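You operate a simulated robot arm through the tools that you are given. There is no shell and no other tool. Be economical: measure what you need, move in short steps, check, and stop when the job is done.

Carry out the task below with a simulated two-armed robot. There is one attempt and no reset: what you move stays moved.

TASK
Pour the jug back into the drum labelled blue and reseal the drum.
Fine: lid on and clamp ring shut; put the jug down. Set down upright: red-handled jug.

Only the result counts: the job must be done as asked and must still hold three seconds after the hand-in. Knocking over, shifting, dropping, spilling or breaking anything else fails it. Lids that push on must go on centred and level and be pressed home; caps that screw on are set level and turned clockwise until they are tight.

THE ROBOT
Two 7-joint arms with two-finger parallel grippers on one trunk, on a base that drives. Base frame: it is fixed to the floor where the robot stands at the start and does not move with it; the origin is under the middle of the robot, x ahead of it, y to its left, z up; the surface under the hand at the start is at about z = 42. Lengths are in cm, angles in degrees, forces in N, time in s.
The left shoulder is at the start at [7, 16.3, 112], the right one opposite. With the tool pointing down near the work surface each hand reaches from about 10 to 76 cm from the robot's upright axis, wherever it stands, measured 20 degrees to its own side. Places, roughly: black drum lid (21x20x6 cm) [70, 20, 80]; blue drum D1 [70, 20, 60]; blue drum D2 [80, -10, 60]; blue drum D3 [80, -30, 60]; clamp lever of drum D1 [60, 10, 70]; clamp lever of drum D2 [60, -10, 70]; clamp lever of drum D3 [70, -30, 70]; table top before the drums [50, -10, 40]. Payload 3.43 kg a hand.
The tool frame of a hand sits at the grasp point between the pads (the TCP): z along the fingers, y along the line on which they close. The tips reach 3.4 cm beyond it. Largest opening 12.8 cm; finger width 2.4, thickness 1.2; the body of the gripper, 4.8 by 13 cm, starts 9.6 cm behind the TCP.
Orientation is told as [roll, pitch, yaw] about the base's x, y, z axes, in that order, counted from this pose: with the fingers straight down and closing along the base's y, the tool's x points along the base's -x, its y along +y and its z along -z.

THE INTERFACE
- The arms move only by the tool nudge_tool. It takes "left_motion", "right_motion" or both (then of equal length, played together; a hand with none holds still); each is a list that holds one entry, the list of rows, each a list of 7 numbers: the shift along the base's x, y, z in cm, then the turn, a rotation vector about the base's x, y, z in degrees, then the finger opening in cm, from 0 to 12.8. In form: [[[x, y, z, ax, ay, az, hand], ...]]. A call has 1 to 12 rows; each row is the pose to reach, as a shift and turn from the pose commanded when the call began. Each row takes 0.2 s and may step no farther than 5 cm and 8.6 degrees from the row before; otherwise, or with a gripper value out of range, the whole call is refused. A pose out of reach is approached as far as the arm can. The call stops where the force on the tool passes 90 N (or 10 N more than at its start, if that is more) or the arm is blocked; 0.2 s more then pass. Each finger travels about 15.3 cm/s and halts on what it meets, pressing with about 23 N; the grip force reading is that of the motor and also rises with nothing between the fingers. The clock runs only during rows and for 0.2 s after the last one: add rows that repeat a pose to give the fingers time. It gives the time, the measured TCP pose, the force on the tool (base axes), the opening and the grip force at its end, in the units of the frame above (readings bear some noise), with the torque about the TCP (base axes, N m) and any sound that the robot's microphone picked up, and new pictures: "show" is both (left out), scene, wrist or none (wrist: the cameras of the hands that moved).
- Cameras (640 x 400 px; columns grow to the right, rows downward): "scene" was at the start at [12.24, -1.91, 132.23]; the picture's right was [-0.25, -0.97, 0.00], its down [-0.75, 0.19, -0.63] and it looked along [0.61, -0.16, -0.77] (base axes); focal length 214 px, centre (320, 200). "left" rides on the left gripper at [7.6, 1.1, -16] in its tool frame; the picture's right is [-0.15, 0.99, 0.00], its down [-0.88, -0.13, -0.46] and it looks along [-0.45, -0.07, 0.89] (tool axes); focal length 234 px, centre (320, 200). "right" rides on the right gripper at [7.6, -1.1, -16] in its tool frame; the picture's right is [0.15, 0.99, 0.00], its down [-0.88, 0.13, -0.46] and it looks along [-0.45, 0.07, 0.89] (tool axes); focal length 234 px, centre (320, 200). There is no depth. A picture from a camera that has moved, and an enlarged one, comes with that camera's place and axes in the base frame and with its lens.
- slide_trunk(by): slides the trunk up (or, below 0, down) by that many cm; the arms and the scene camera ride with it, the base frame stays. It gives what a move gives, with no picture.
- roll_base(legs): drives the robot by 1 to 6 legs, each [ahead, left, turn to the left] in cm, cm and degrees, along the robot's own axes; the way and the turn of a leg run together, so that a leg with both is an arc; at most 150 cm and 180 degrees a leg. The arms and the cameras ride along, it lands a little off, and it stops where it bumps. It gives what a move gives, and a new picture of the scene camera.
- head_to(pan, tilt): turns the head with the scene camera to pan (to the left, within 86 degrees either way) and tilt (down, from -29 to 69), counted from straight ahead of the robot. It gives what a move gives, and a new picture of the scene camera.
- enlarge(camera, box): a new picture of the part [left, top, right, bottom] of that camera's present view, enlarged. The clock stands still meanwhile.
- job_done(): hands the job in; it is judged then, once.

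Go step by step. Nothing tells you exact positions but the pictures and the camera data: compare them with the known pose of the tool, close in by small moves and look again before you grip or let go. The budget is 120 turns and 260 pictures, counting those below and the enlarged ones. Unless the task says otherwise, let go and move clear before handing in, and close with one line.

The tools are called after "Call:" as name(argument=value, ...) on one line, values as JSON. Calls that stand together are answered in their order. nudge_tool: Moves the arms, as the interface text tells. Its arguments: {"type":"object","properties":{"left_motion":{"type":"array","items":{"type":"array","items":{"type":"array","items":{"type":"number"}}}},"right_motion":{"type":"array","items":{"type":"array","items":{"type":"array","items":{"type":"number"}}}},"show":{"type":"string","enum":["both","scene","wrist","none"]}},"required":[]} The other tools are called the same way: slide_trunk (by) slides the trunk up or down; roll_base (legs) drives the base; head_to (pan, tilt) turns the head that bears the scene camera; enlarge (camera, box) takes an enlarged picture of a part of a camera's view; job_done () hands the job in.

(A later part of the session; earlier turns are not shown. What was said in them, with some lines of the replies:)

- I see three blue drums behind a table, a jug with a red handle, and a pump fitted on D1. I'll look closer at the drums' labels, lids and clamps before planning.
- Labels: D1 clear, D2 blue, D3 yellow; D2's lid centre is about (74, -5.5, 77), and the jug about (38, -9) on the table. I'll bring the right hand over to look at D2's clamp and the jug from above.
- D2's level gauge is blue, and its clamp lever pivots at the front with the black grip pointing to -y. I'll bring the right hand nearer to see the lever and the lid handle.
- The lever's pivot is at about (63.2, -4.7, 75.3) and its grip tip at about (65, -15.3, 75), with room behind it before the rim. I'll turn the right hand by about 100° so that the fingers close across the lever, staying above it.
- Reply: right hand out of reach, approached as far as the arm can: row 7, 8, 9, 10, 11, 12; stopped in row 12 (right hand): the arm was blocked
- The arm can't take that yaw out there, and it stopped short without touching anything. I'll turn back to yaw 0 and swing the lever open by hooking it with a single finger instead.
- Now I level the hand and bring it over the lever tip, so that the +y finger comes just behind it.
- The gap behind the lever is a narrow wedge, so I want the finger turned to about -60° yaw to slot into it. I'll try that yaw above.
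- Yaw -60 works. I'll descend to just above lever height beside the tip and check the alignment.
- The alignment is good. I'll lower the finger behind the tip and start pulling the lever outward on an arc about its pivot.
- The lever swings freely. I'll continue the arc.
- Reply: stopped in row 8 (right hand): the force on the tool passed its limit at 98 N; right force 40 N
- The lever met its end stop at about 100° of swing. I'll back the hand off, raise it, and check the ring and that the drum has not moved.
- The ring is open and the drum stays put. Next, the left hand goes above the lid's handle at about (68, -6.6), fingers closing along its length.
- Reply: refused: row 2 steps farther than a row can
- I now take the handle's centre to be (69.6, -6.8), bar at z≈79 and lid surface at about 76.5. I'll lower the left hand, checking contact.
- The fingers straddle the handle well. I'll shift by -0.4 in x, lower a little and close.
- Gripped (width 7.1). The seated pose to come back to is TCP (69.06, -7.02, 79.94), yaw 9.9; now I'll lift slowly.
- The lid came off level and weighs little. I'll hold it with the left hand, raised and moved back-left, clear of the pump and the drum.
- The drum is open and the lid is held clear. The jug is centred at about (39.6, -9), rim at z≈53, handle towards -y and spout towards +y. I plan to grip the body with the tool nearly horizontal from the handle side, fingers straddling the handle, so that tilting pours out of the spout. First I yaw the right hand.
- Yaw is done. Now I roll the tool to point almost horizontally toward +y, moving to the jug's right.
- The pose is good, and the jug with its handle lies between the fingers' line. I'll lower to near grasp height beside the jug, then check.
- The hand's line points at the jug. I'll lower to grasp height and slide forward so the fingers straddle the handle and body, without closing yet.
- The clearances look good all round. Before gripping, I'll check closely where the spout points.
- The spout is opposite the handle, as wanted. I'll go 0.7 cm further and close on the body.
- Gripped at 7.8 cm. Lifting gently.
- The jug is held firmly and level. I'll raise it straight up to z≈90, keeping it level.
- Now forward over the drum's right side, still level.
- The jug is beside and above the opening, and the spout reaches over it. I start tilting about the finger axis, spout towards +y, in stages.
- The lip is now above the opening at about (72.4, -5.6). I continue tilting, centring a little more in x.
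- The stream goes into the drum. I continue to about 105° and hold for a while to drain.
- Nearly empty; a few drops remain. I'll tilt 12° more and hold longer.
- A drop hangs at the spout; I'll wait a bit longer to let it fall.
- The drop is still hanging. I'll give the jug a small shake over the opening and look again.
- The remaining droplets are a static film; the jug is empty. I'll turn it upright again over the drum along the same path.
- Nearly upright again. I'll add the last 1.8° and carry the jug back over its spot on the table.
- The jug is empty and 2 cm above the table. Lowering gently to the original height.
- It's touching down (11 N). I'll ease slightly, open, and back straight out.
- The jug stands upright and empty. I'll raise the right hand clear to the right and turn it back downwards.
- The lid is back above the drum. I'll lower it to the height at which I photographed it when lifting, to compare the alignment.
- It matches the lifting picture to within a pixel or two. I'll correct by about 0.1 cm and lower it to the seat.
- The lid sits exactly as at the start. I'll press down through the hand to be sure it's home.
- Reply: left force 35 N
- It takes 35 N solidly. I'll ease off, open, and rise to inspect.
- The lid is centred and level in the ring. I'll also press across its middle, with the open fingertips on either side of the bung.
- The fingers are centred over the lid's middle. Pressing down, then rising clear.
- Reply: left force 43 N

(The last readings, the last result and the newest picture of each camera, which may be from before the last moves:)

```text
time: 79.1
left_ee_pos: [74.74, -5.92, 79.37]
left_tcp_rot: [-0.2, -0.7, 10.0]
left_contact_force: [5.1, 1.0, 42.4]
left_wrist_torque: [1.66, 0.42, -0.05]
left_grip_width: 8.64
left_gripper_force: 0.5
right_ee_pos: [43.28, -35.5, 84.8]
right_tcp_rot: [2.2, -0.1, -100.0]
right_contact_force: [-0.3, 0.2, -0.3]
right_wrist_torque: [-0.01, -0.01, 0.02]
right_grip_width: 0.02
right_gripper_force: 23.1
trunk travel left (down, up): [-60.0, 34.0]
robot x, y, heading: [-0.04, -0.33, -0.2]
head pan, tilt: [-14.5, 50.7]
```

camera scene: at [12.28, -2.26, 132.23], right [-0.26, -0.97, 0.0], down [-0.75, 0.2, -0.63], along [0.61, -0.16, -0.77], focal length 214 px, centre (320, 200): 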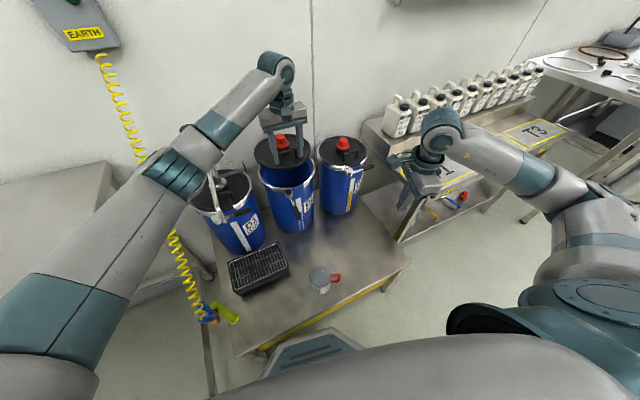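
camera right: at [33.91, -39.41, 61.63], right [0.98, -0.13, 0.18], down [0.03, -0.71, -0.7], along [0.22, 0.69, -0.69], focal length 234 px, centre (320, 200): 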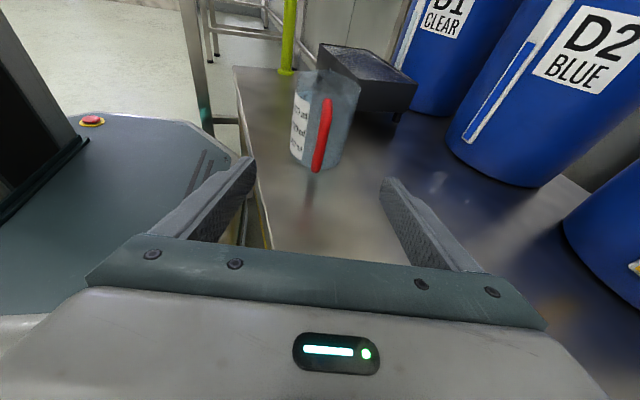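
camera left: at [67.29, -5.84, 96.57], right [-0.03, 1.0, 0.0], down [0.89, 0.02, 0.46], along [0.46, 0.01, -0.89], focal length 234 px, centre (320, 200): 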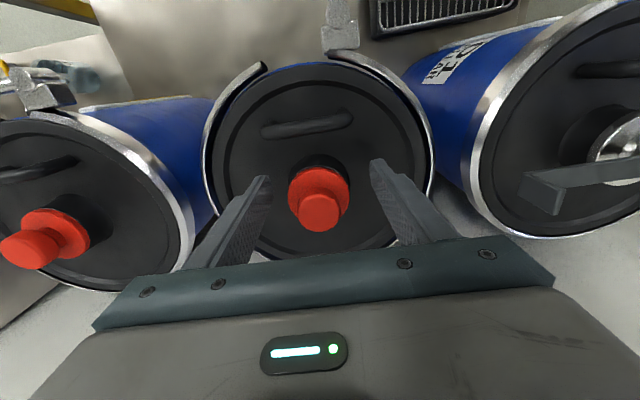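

42 N: the lid is home. The left hand now rises and withdraws up and to the left, and the right hand comes over toward the open lever.

Call:
nudge_tool(left_motion=[[[0, 0, 4, 0, 0, 0, 8.6], [0, 0, 8.5, 0, 0, 0, 8.6], [-1, 0, 13, 0, 0, 0, 8.6], [-4, 0, 16.5, 0, 0, 0, 8.6], [-7, 0.5, 20, 0, 0, 0, 8.6], [-10, 2.5, 23, 0, 0, 0, 8.6], [-13.5, 5, 25, 0, 0, 0, 8.6], [-16.5, 8, 27, 0, 0, 0, 8.6], [-19.5, 11.5, 28, 0, 0, 0, 8.6], [-22.5, 15, 28, 0, 0, 0, 8.6], [-24.5, 19, 28, 0, 0, 0, 8.6], [-26, 23, 28, 0, 0, 0, 8.6]]], show="none")

Call:
nudge_tool(right_motion=[[[1, 4, 1, 0, 0, 3, 0], [2, 8, 1.5, 0, 0, 6, 0], [3, 12.5, 1.5, 0, 0, 10, 0], [4, 17, 1.5, 0, 0, 14, 0], [5, 21.5, 1.5, 0, 0, 18, 0], [6.5, 26, 1.5, 0, 0, 20, 0], [8.5, 30, 1.5, 0, 0, 20, 0], [9.7, 32.2, 1, 0, 0, 20, 0], [9.7, 32.2, 1, 0, 0, 20, 0]]], show="both")

Call:
enlarge(camera="right", box=[200, 60, 440, 260])

```text
time: 81.7
left_ee_pos: [48.85, 17.45, 106.59]
left_tcp_rot: [-0.1, 0.1, 10.0]
left_contact_force: [0.2, 0.5, 0.0]
left_wrist_torque: [0.03, -0.03, -0.01]
left_grip_width: 8.6
left_gripper_force: 0.0
right_ee_pos: [43.44, -35.36, 84.59]
right_tcp_rot: [2.1, -0.3, -100.1]
right_contact_force: [0.4, 0.3, 1.4]
right_wrist_torque: [0.0, 0.0, 0.01]
right_grip_width: 0.0
right_gripper_force: 23.0
trunk travel left (down, up): [-60.0, 34.0]
robot x, y, heading: [0.3, -0.13, -0.6]
head pan, tilt: [-14.5, 50.7]
```

```text
time: 83.7
left_ee_pos: [48.86, 17.2, 106.58]
left_tcp_rot: [0.0, 0.1, 10.0]
left_contact_force: [-0.1, 0.4, -0.6]
left_wrist_torque: [-0.01, -0.01, -0.01]
left_grip_width: 8.61
left_gripper_force: 0.1
right_ee_pos: [53.32, -3.26, 85.48]
right_tcp_rot: [2.0, -0.2, -80.0]
right_contact_force: [-0.6, 0.5, -0.3]
right_wrist_torque: [0.02, 0.02, -0.04]
right_grip_width: 0.0
right_gripper_force: 23.1
trunk travel left (down, up): [-60.0, 34.0]
robot x, y, heading: [0.3, -0.68, -0.3]
head pan, tilt: [-14.5, 50.7]
camera scene: at [12.28, -2.27, 132.23], right [-0.26, -0.97, 0.0], down [-0.75, 0.2, -0.63], along [0.61, -0.16, -0.77], focal length 214 px, centre (320, 200)
camera right: at [50.48, 3.85, 101.32], right [0.95, 0.32, 0.03], down [0.26, -0.85, 0.46], along [0.18, -0.43, -0.89], focal length 234 px, centre (320, 200)
```

scene: 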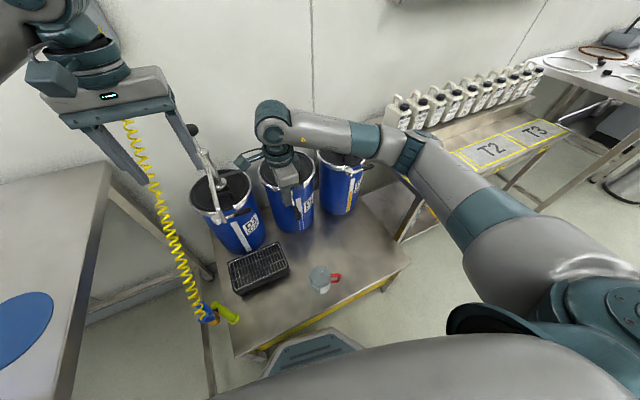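
right: 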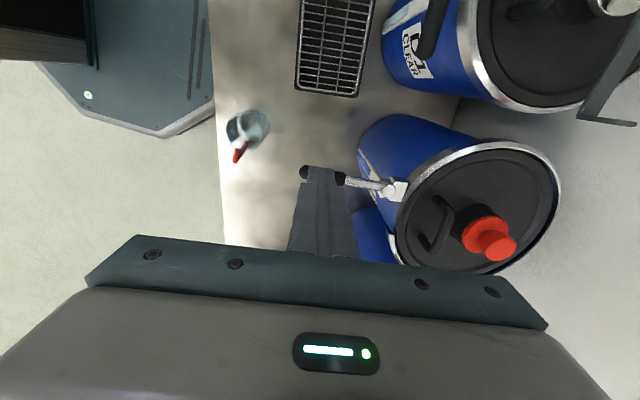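

```text
2.00 times, centred on (320, 160) of right
camera zoom: at [50.48, 3.85, 101.32], right [0.95, 0.32, 0.03], down [0.26, -0.85, 0.46], along [0.18, -0.43, -0.89], focal length 468 px, centre (320, 280)
```

zoom: 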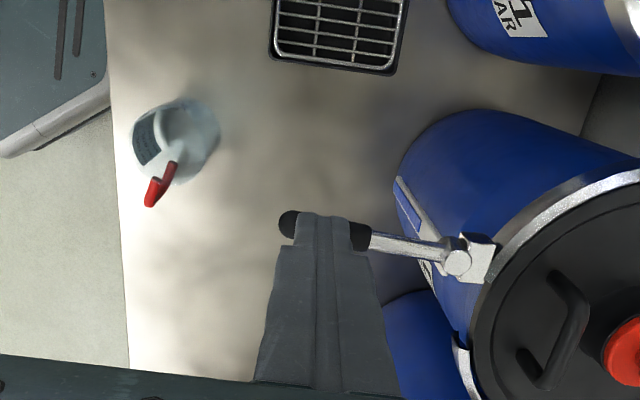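

The finger block is just on the lever's +y side. I'll lower it beside the grip and push the lever along its arc to nearly closed.

Call:
nudge_tool(right_motion=[[[0, 0.9, -3.5, 0, 0, 0, 0], [0, 0.9, -7, 0, 0, 0, 0], [0, 0.9, -9.4, 0, 0, 0, 0], [0, 0.5, -9.4, 0, 0, 0, 0], [0.1, -1.85, -9.4, 0, 0, 0, 0], [0.5, -4.35, -9.4, 0, 0, 0, 0], [1.6, -6.65, -9.4, 0, 0, 0, 0], [3.2, -8.65, -9.4, 0, 0, 0, 0], [5.3, -10.05, -9.4, 0, 0, 0, 0], [6.6, -10.6, -9.4, 0, 0, 0, 0]]], show="both")

Call:
enlarge(camera="scene", box=[255, 140, 335, 220])

```text
time: 85.9
left_ee_pos: [48.94, 17.2, 106.65]
left_tcp_rot: [0.0, 0.0, 10.0]
left_contact_force: [-0.3, 0.1, 0.0]
left_wrist_torque: [-0.04, 0.02, 0.0]
left_grip_width: 8.6
left_gripper_force: 0.1
right_ee_pos: [59.87, -13.94, 76.14]
right_tcp_rot: [1.9, -0.3, -79.9]
right_contact_force: [-1.2, 1.0, -0.1]
right_wrist_torque: [0.03, 0.02, 0.02]
right_grip_width: 0.0
right_gripper_force: 23.0
trunk travel left (down, up): [-60.0, 34.0]
robot x, y, heading: [0.15, -0.52, -0.5]
head pan, tilt: [-14.5, 50.7]
camera scene: at [12.29, -2.22, 132.23], right [-0.26, -0.97, 0.0], down [-0.75, 0.2, -0.63], along [0.61, -0.16, -0.77], focal length 214 px, centre (320, 200)
camera right: at [57.03, -6.81, 92.09], right [0.95, 0.32, 0.03], down [0.27, -0.85, 0.46], along [0.17, -0.43, -0.89], focal length 234 px, centre (320, 200)
```

scene: 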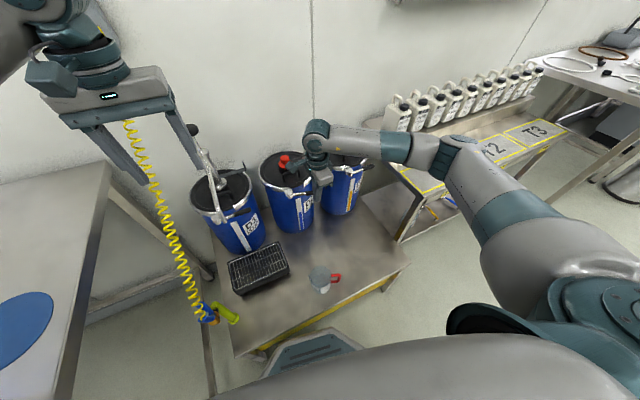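
right: 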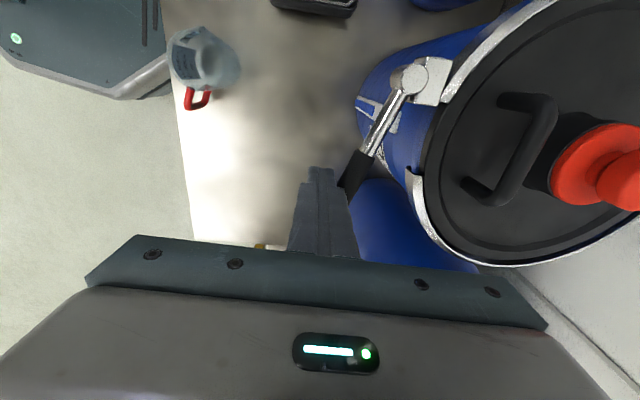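

```text
5.00 times, centred on (295, 180) of scene
camera zoom: at [12.29, -2.22, 132.23], right [-0.26, -0.97, 0.0], down [-0.75, 0.2, -0.63], along [0.61, -0.16, -0.77], focal length 1072 px, centre (445, 300)
```

zoom: 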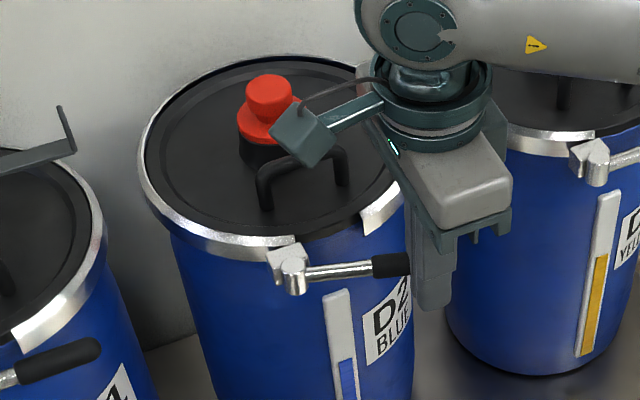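

The lever is nearly closed. I'll push it home slowly in +x.

Call:
nudge_tool(right_motion=[[[0.8, 0.2, 0, 0, 0, 0, 0], [1.5, 0.2, 0, 0, 0, 0, 0], [2.1, 0.2, 0, 0, 0, 0, 0], [2.7, 0.2, 0, 0, 0, 0, 0], [3.2, 0.2, 0, 0, 0, 0, 0], [3.7, 0.2, 0, 0, 0, 0, 0], [4.1, 0.2, 0, 0, 0, 0, 0]]], show="wrist")

Call:
enlarge(camera="scene", box=[255, 140, 335, 220])

```text
time: 87.5
left_ee_pos: [48.31, 17.23, 106.86]
left_tcp_rot: [0.0, -0.2, 10.0]
left_contact_force: [0.2, 0.9, -0.8]
left_wrist_torque: [-0.01, 0.02, 0.01]
left_grip_width: 8.59
left_gripper_force: 0.1
right_ee_pos: [63.14, -13.78, 76.26]
right_tcp_rot: [1.6, -0.3, -79.8]
right_contact_force: [-48.6, -4.6, 2.5]
right_wrist_torque: [-0.07, 0.68, 0.49]
right_grip_width: 0.0
right_gripper_force: 22.7
trunk travel left (down, up): [-60.0, 34.0]
robot x, y, heading: [-0.3, -0.12, -0.5]
head pan, tilt: [-14.5, 50.7]
camera right: at [60.36, -6.69, 92.09], right [0.95, 0.32, 0.03], down [0.27, -0.84, 0.46], along [0.17, -0.43, -0.89], focal length 234 px, centre (320, 200)
```

right: 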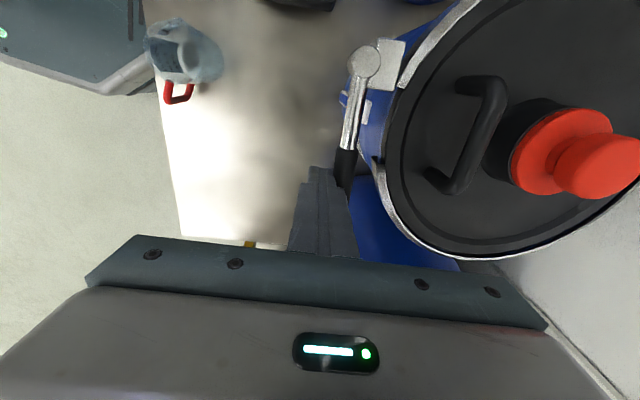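

```text
5.00 times, centred on (295, 180) of scene
camera zoom: at [11.62, -2.31, 132.28], right [-0.26, -0.97, 0.0], down [-0.74, 0.2, -0.64], along [0.62, -0.16, -0.77], focal length 1072 px, centre (445, 300)
```

zoom: 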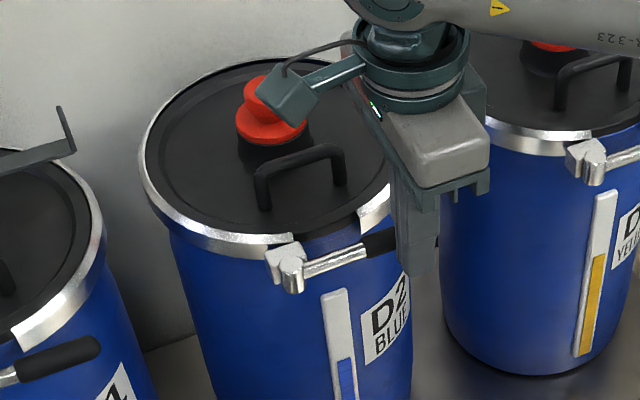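

It is at its stop with 49 N. I'll back off and compare it with the original closed position.

Call:
nudge_tool(right_motion=[[[-1.5, 0, 0, 0, 0, 0, 0], [-4, 0, 2, 0, 0, 0, 0], [-6, -2, 6, 0, 0, 0, 0], [-8, -5, 10, 0, 0, 0, 0], [-10, -9, 13, 0, 0, 0, 0], [-12, -13, 14, 0, 0, 0, 0], [-14, -17, 14, 0, 0, 0, 0]]], show="scene")

Call:
enlarge(camera="scene", box=[260, 130, 340, 210])

Call:
enlarge(camera="scene", box=[180, 110, 400, 330])

```text
refused: row 4 steps farther than a row can; nothing moved
```

```text
5.00 times, centred on (300, 170) of scene
camera zoom: at [11.62, -2.31, 132.28], right [-0.26, -0.97, 0.0], down [-0.74, 0.2, -0.64], along [0.62, -0.16, -0.77], focal length 1072 px, centre (420, 350)
```

zoom: 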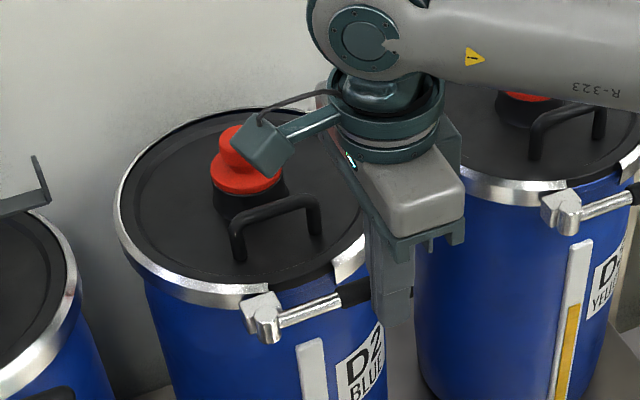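

```text
1.82 times, centred on (290, 220) of scene
camera zoom: at [11.62, -2.31, 132.28], right [-0.26, -0.97, 0.0], down [-0.74, 0.2, -0.64], along [0.62, -0.16, -0.77], focal length 390 px, centre (374, 164)
```

zoom: 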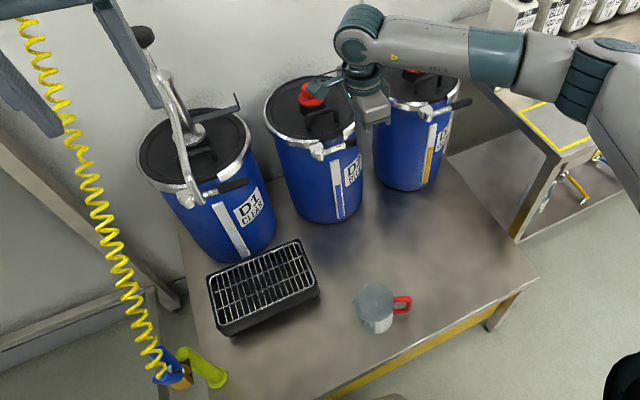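

Call:
nudge_tool(right_motion=[[[-1.5, 0, 0, 0, 0, 0, 0], [-4, 0, 2, 0, 0, 0, 0], [-6, -1.5, 5, 0, 0, 0, 0], [-8, -3.5, 8, 0, 0, 0, 0], [-10, -6.5, 11, 0, 0, 0, 0], [-12, -10, 13, 0, 0, 0, 0], [-14, -14, 14, 0, 0, 0, 0], [-14, -17, 14, 0, 0, 0, 0]]], show="both")

Call:
enlarge(camera="scene", box=[260, 130, 340, 210])

```text
time: 89.3
left_ee_pos: [48.91, 17.35, 106.73]
left_tcp_rot: [0.0, 0.0, 10.0]
left_contact_force: [0.2, 0.2, -0.3]
left_wrist_torque: [0.02, 0.01, 0.03]
left_grip_width: 8.6
left_gripper_force: 0.0
right_ee_pos: [49.81, -30.57, 90.41]
right_tcp_rot: [2.0, -0.1, -79.8]
right_contact_force: [0.7, -0.5, -0.3]
right_wrist_torque: [-0.02, 0.01, 0.01]
right_grip_width: 0.01
right_gripper_force: 23.0
trunk travel left (down, up): [-60.0, 34.0]
robot x, y, heading: [0.18, -0.11, -0.3]
head pan, tilt: [-14.5, 50.7]
camera scene: at [12.3, -2.31, 132.23], right [-0.26, -0.97, 0.0], down [-0.75, 0.2, -0.63], along [0.61, -0.16, -0.77], focal length 214 px, centre (320, 200)
camera right: at [46.99, -23.62, 106.27], right [0.95, 0.32, 0.03], down [0.27, -0.85, 0.46], along [0.18, -0.43, -0.89], focal length 234 px, centre (320, 200)
```

scene: 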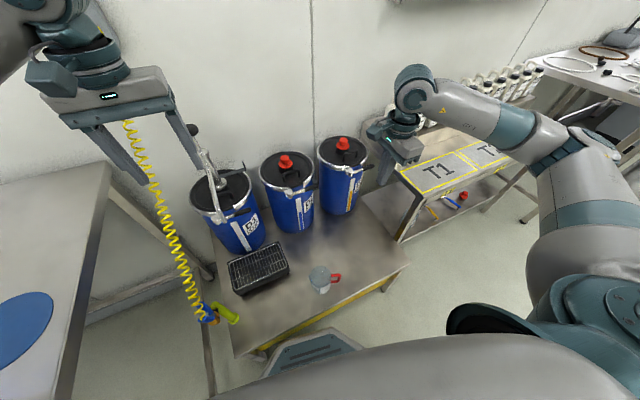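
right: 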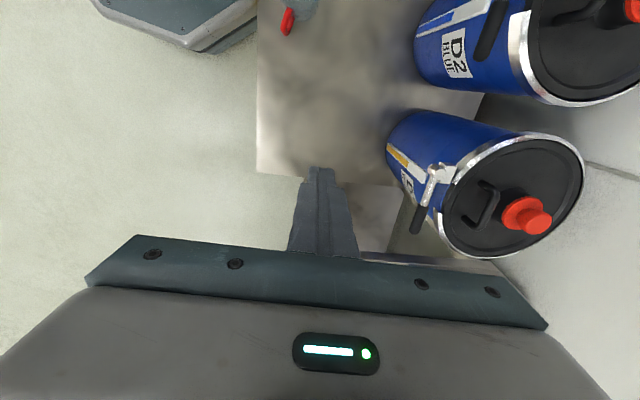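

```text
5.00 times, centred on (300, 170) of scene
camera zoom: at [12.3, -2.31, 132.23], right [-0.26, -0.97, 0.0], down [-0.75, 0.2, -0.63], along [0.61, -0.16, -0.77], focal length 1072 px, centre (420, 350)
```

zoom: 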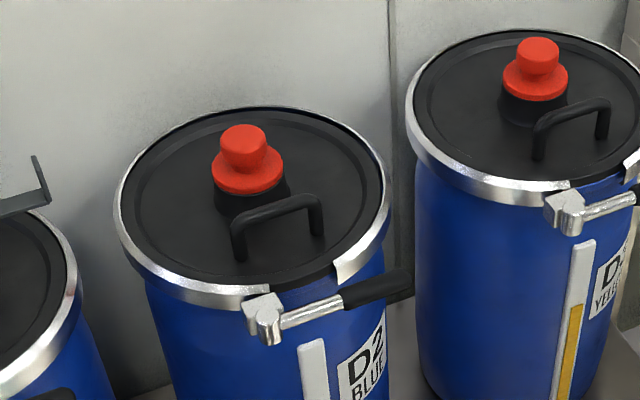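

Allowing for the small camera shift, the lever, ring gap and lid match the original closed state. A last look at the table and jug for spills.

Call:
enlarge(camera="scene", box=[210, 200, 410, 325])

Call:
enlarge(camera="scene", box=[275, 165, 315, 205])

```text
3.20 times, centred on (310, 262) of scene
camera zoom: at [12.3, -2.31, 132.23], right [-0.26, -0.97, 0.0], down [-0.75, 0.2, -0.63], along [0.61, -0.16, -0.77], focal length 686 px, centre (352, 0)
```

zoom: 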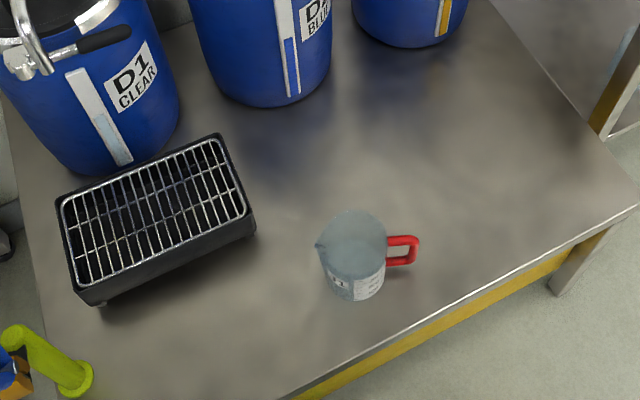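

```text
10.00 times, centred on (295, 185) of scene
camera zoom: at [12.3, -2.31, 132.23], right [-0.26, -0.97, 0.0], down [-0.75, 0.2, -0.63], along [0.61, -0.16, -0.77], focal length 2145 px, centre (570, 350)
```

zoom: 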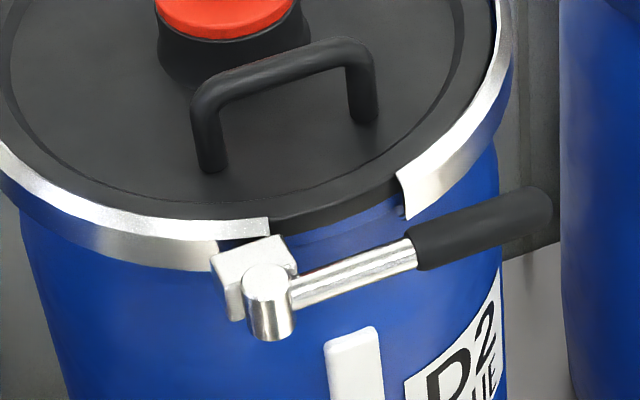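

The table is clean, the jug is empty and upright, the lid is seated and the clamp is shut. Both hands are clear, so I'm handing in.

Call:
job_done()

```text
The job is handed in.
```

I poured the jug back into the blue drum (D2), pressed the lid on and shut the clamp ring. The red-handled jug is empty and stands upright on the table, and I saw no spills. The job is handed in.
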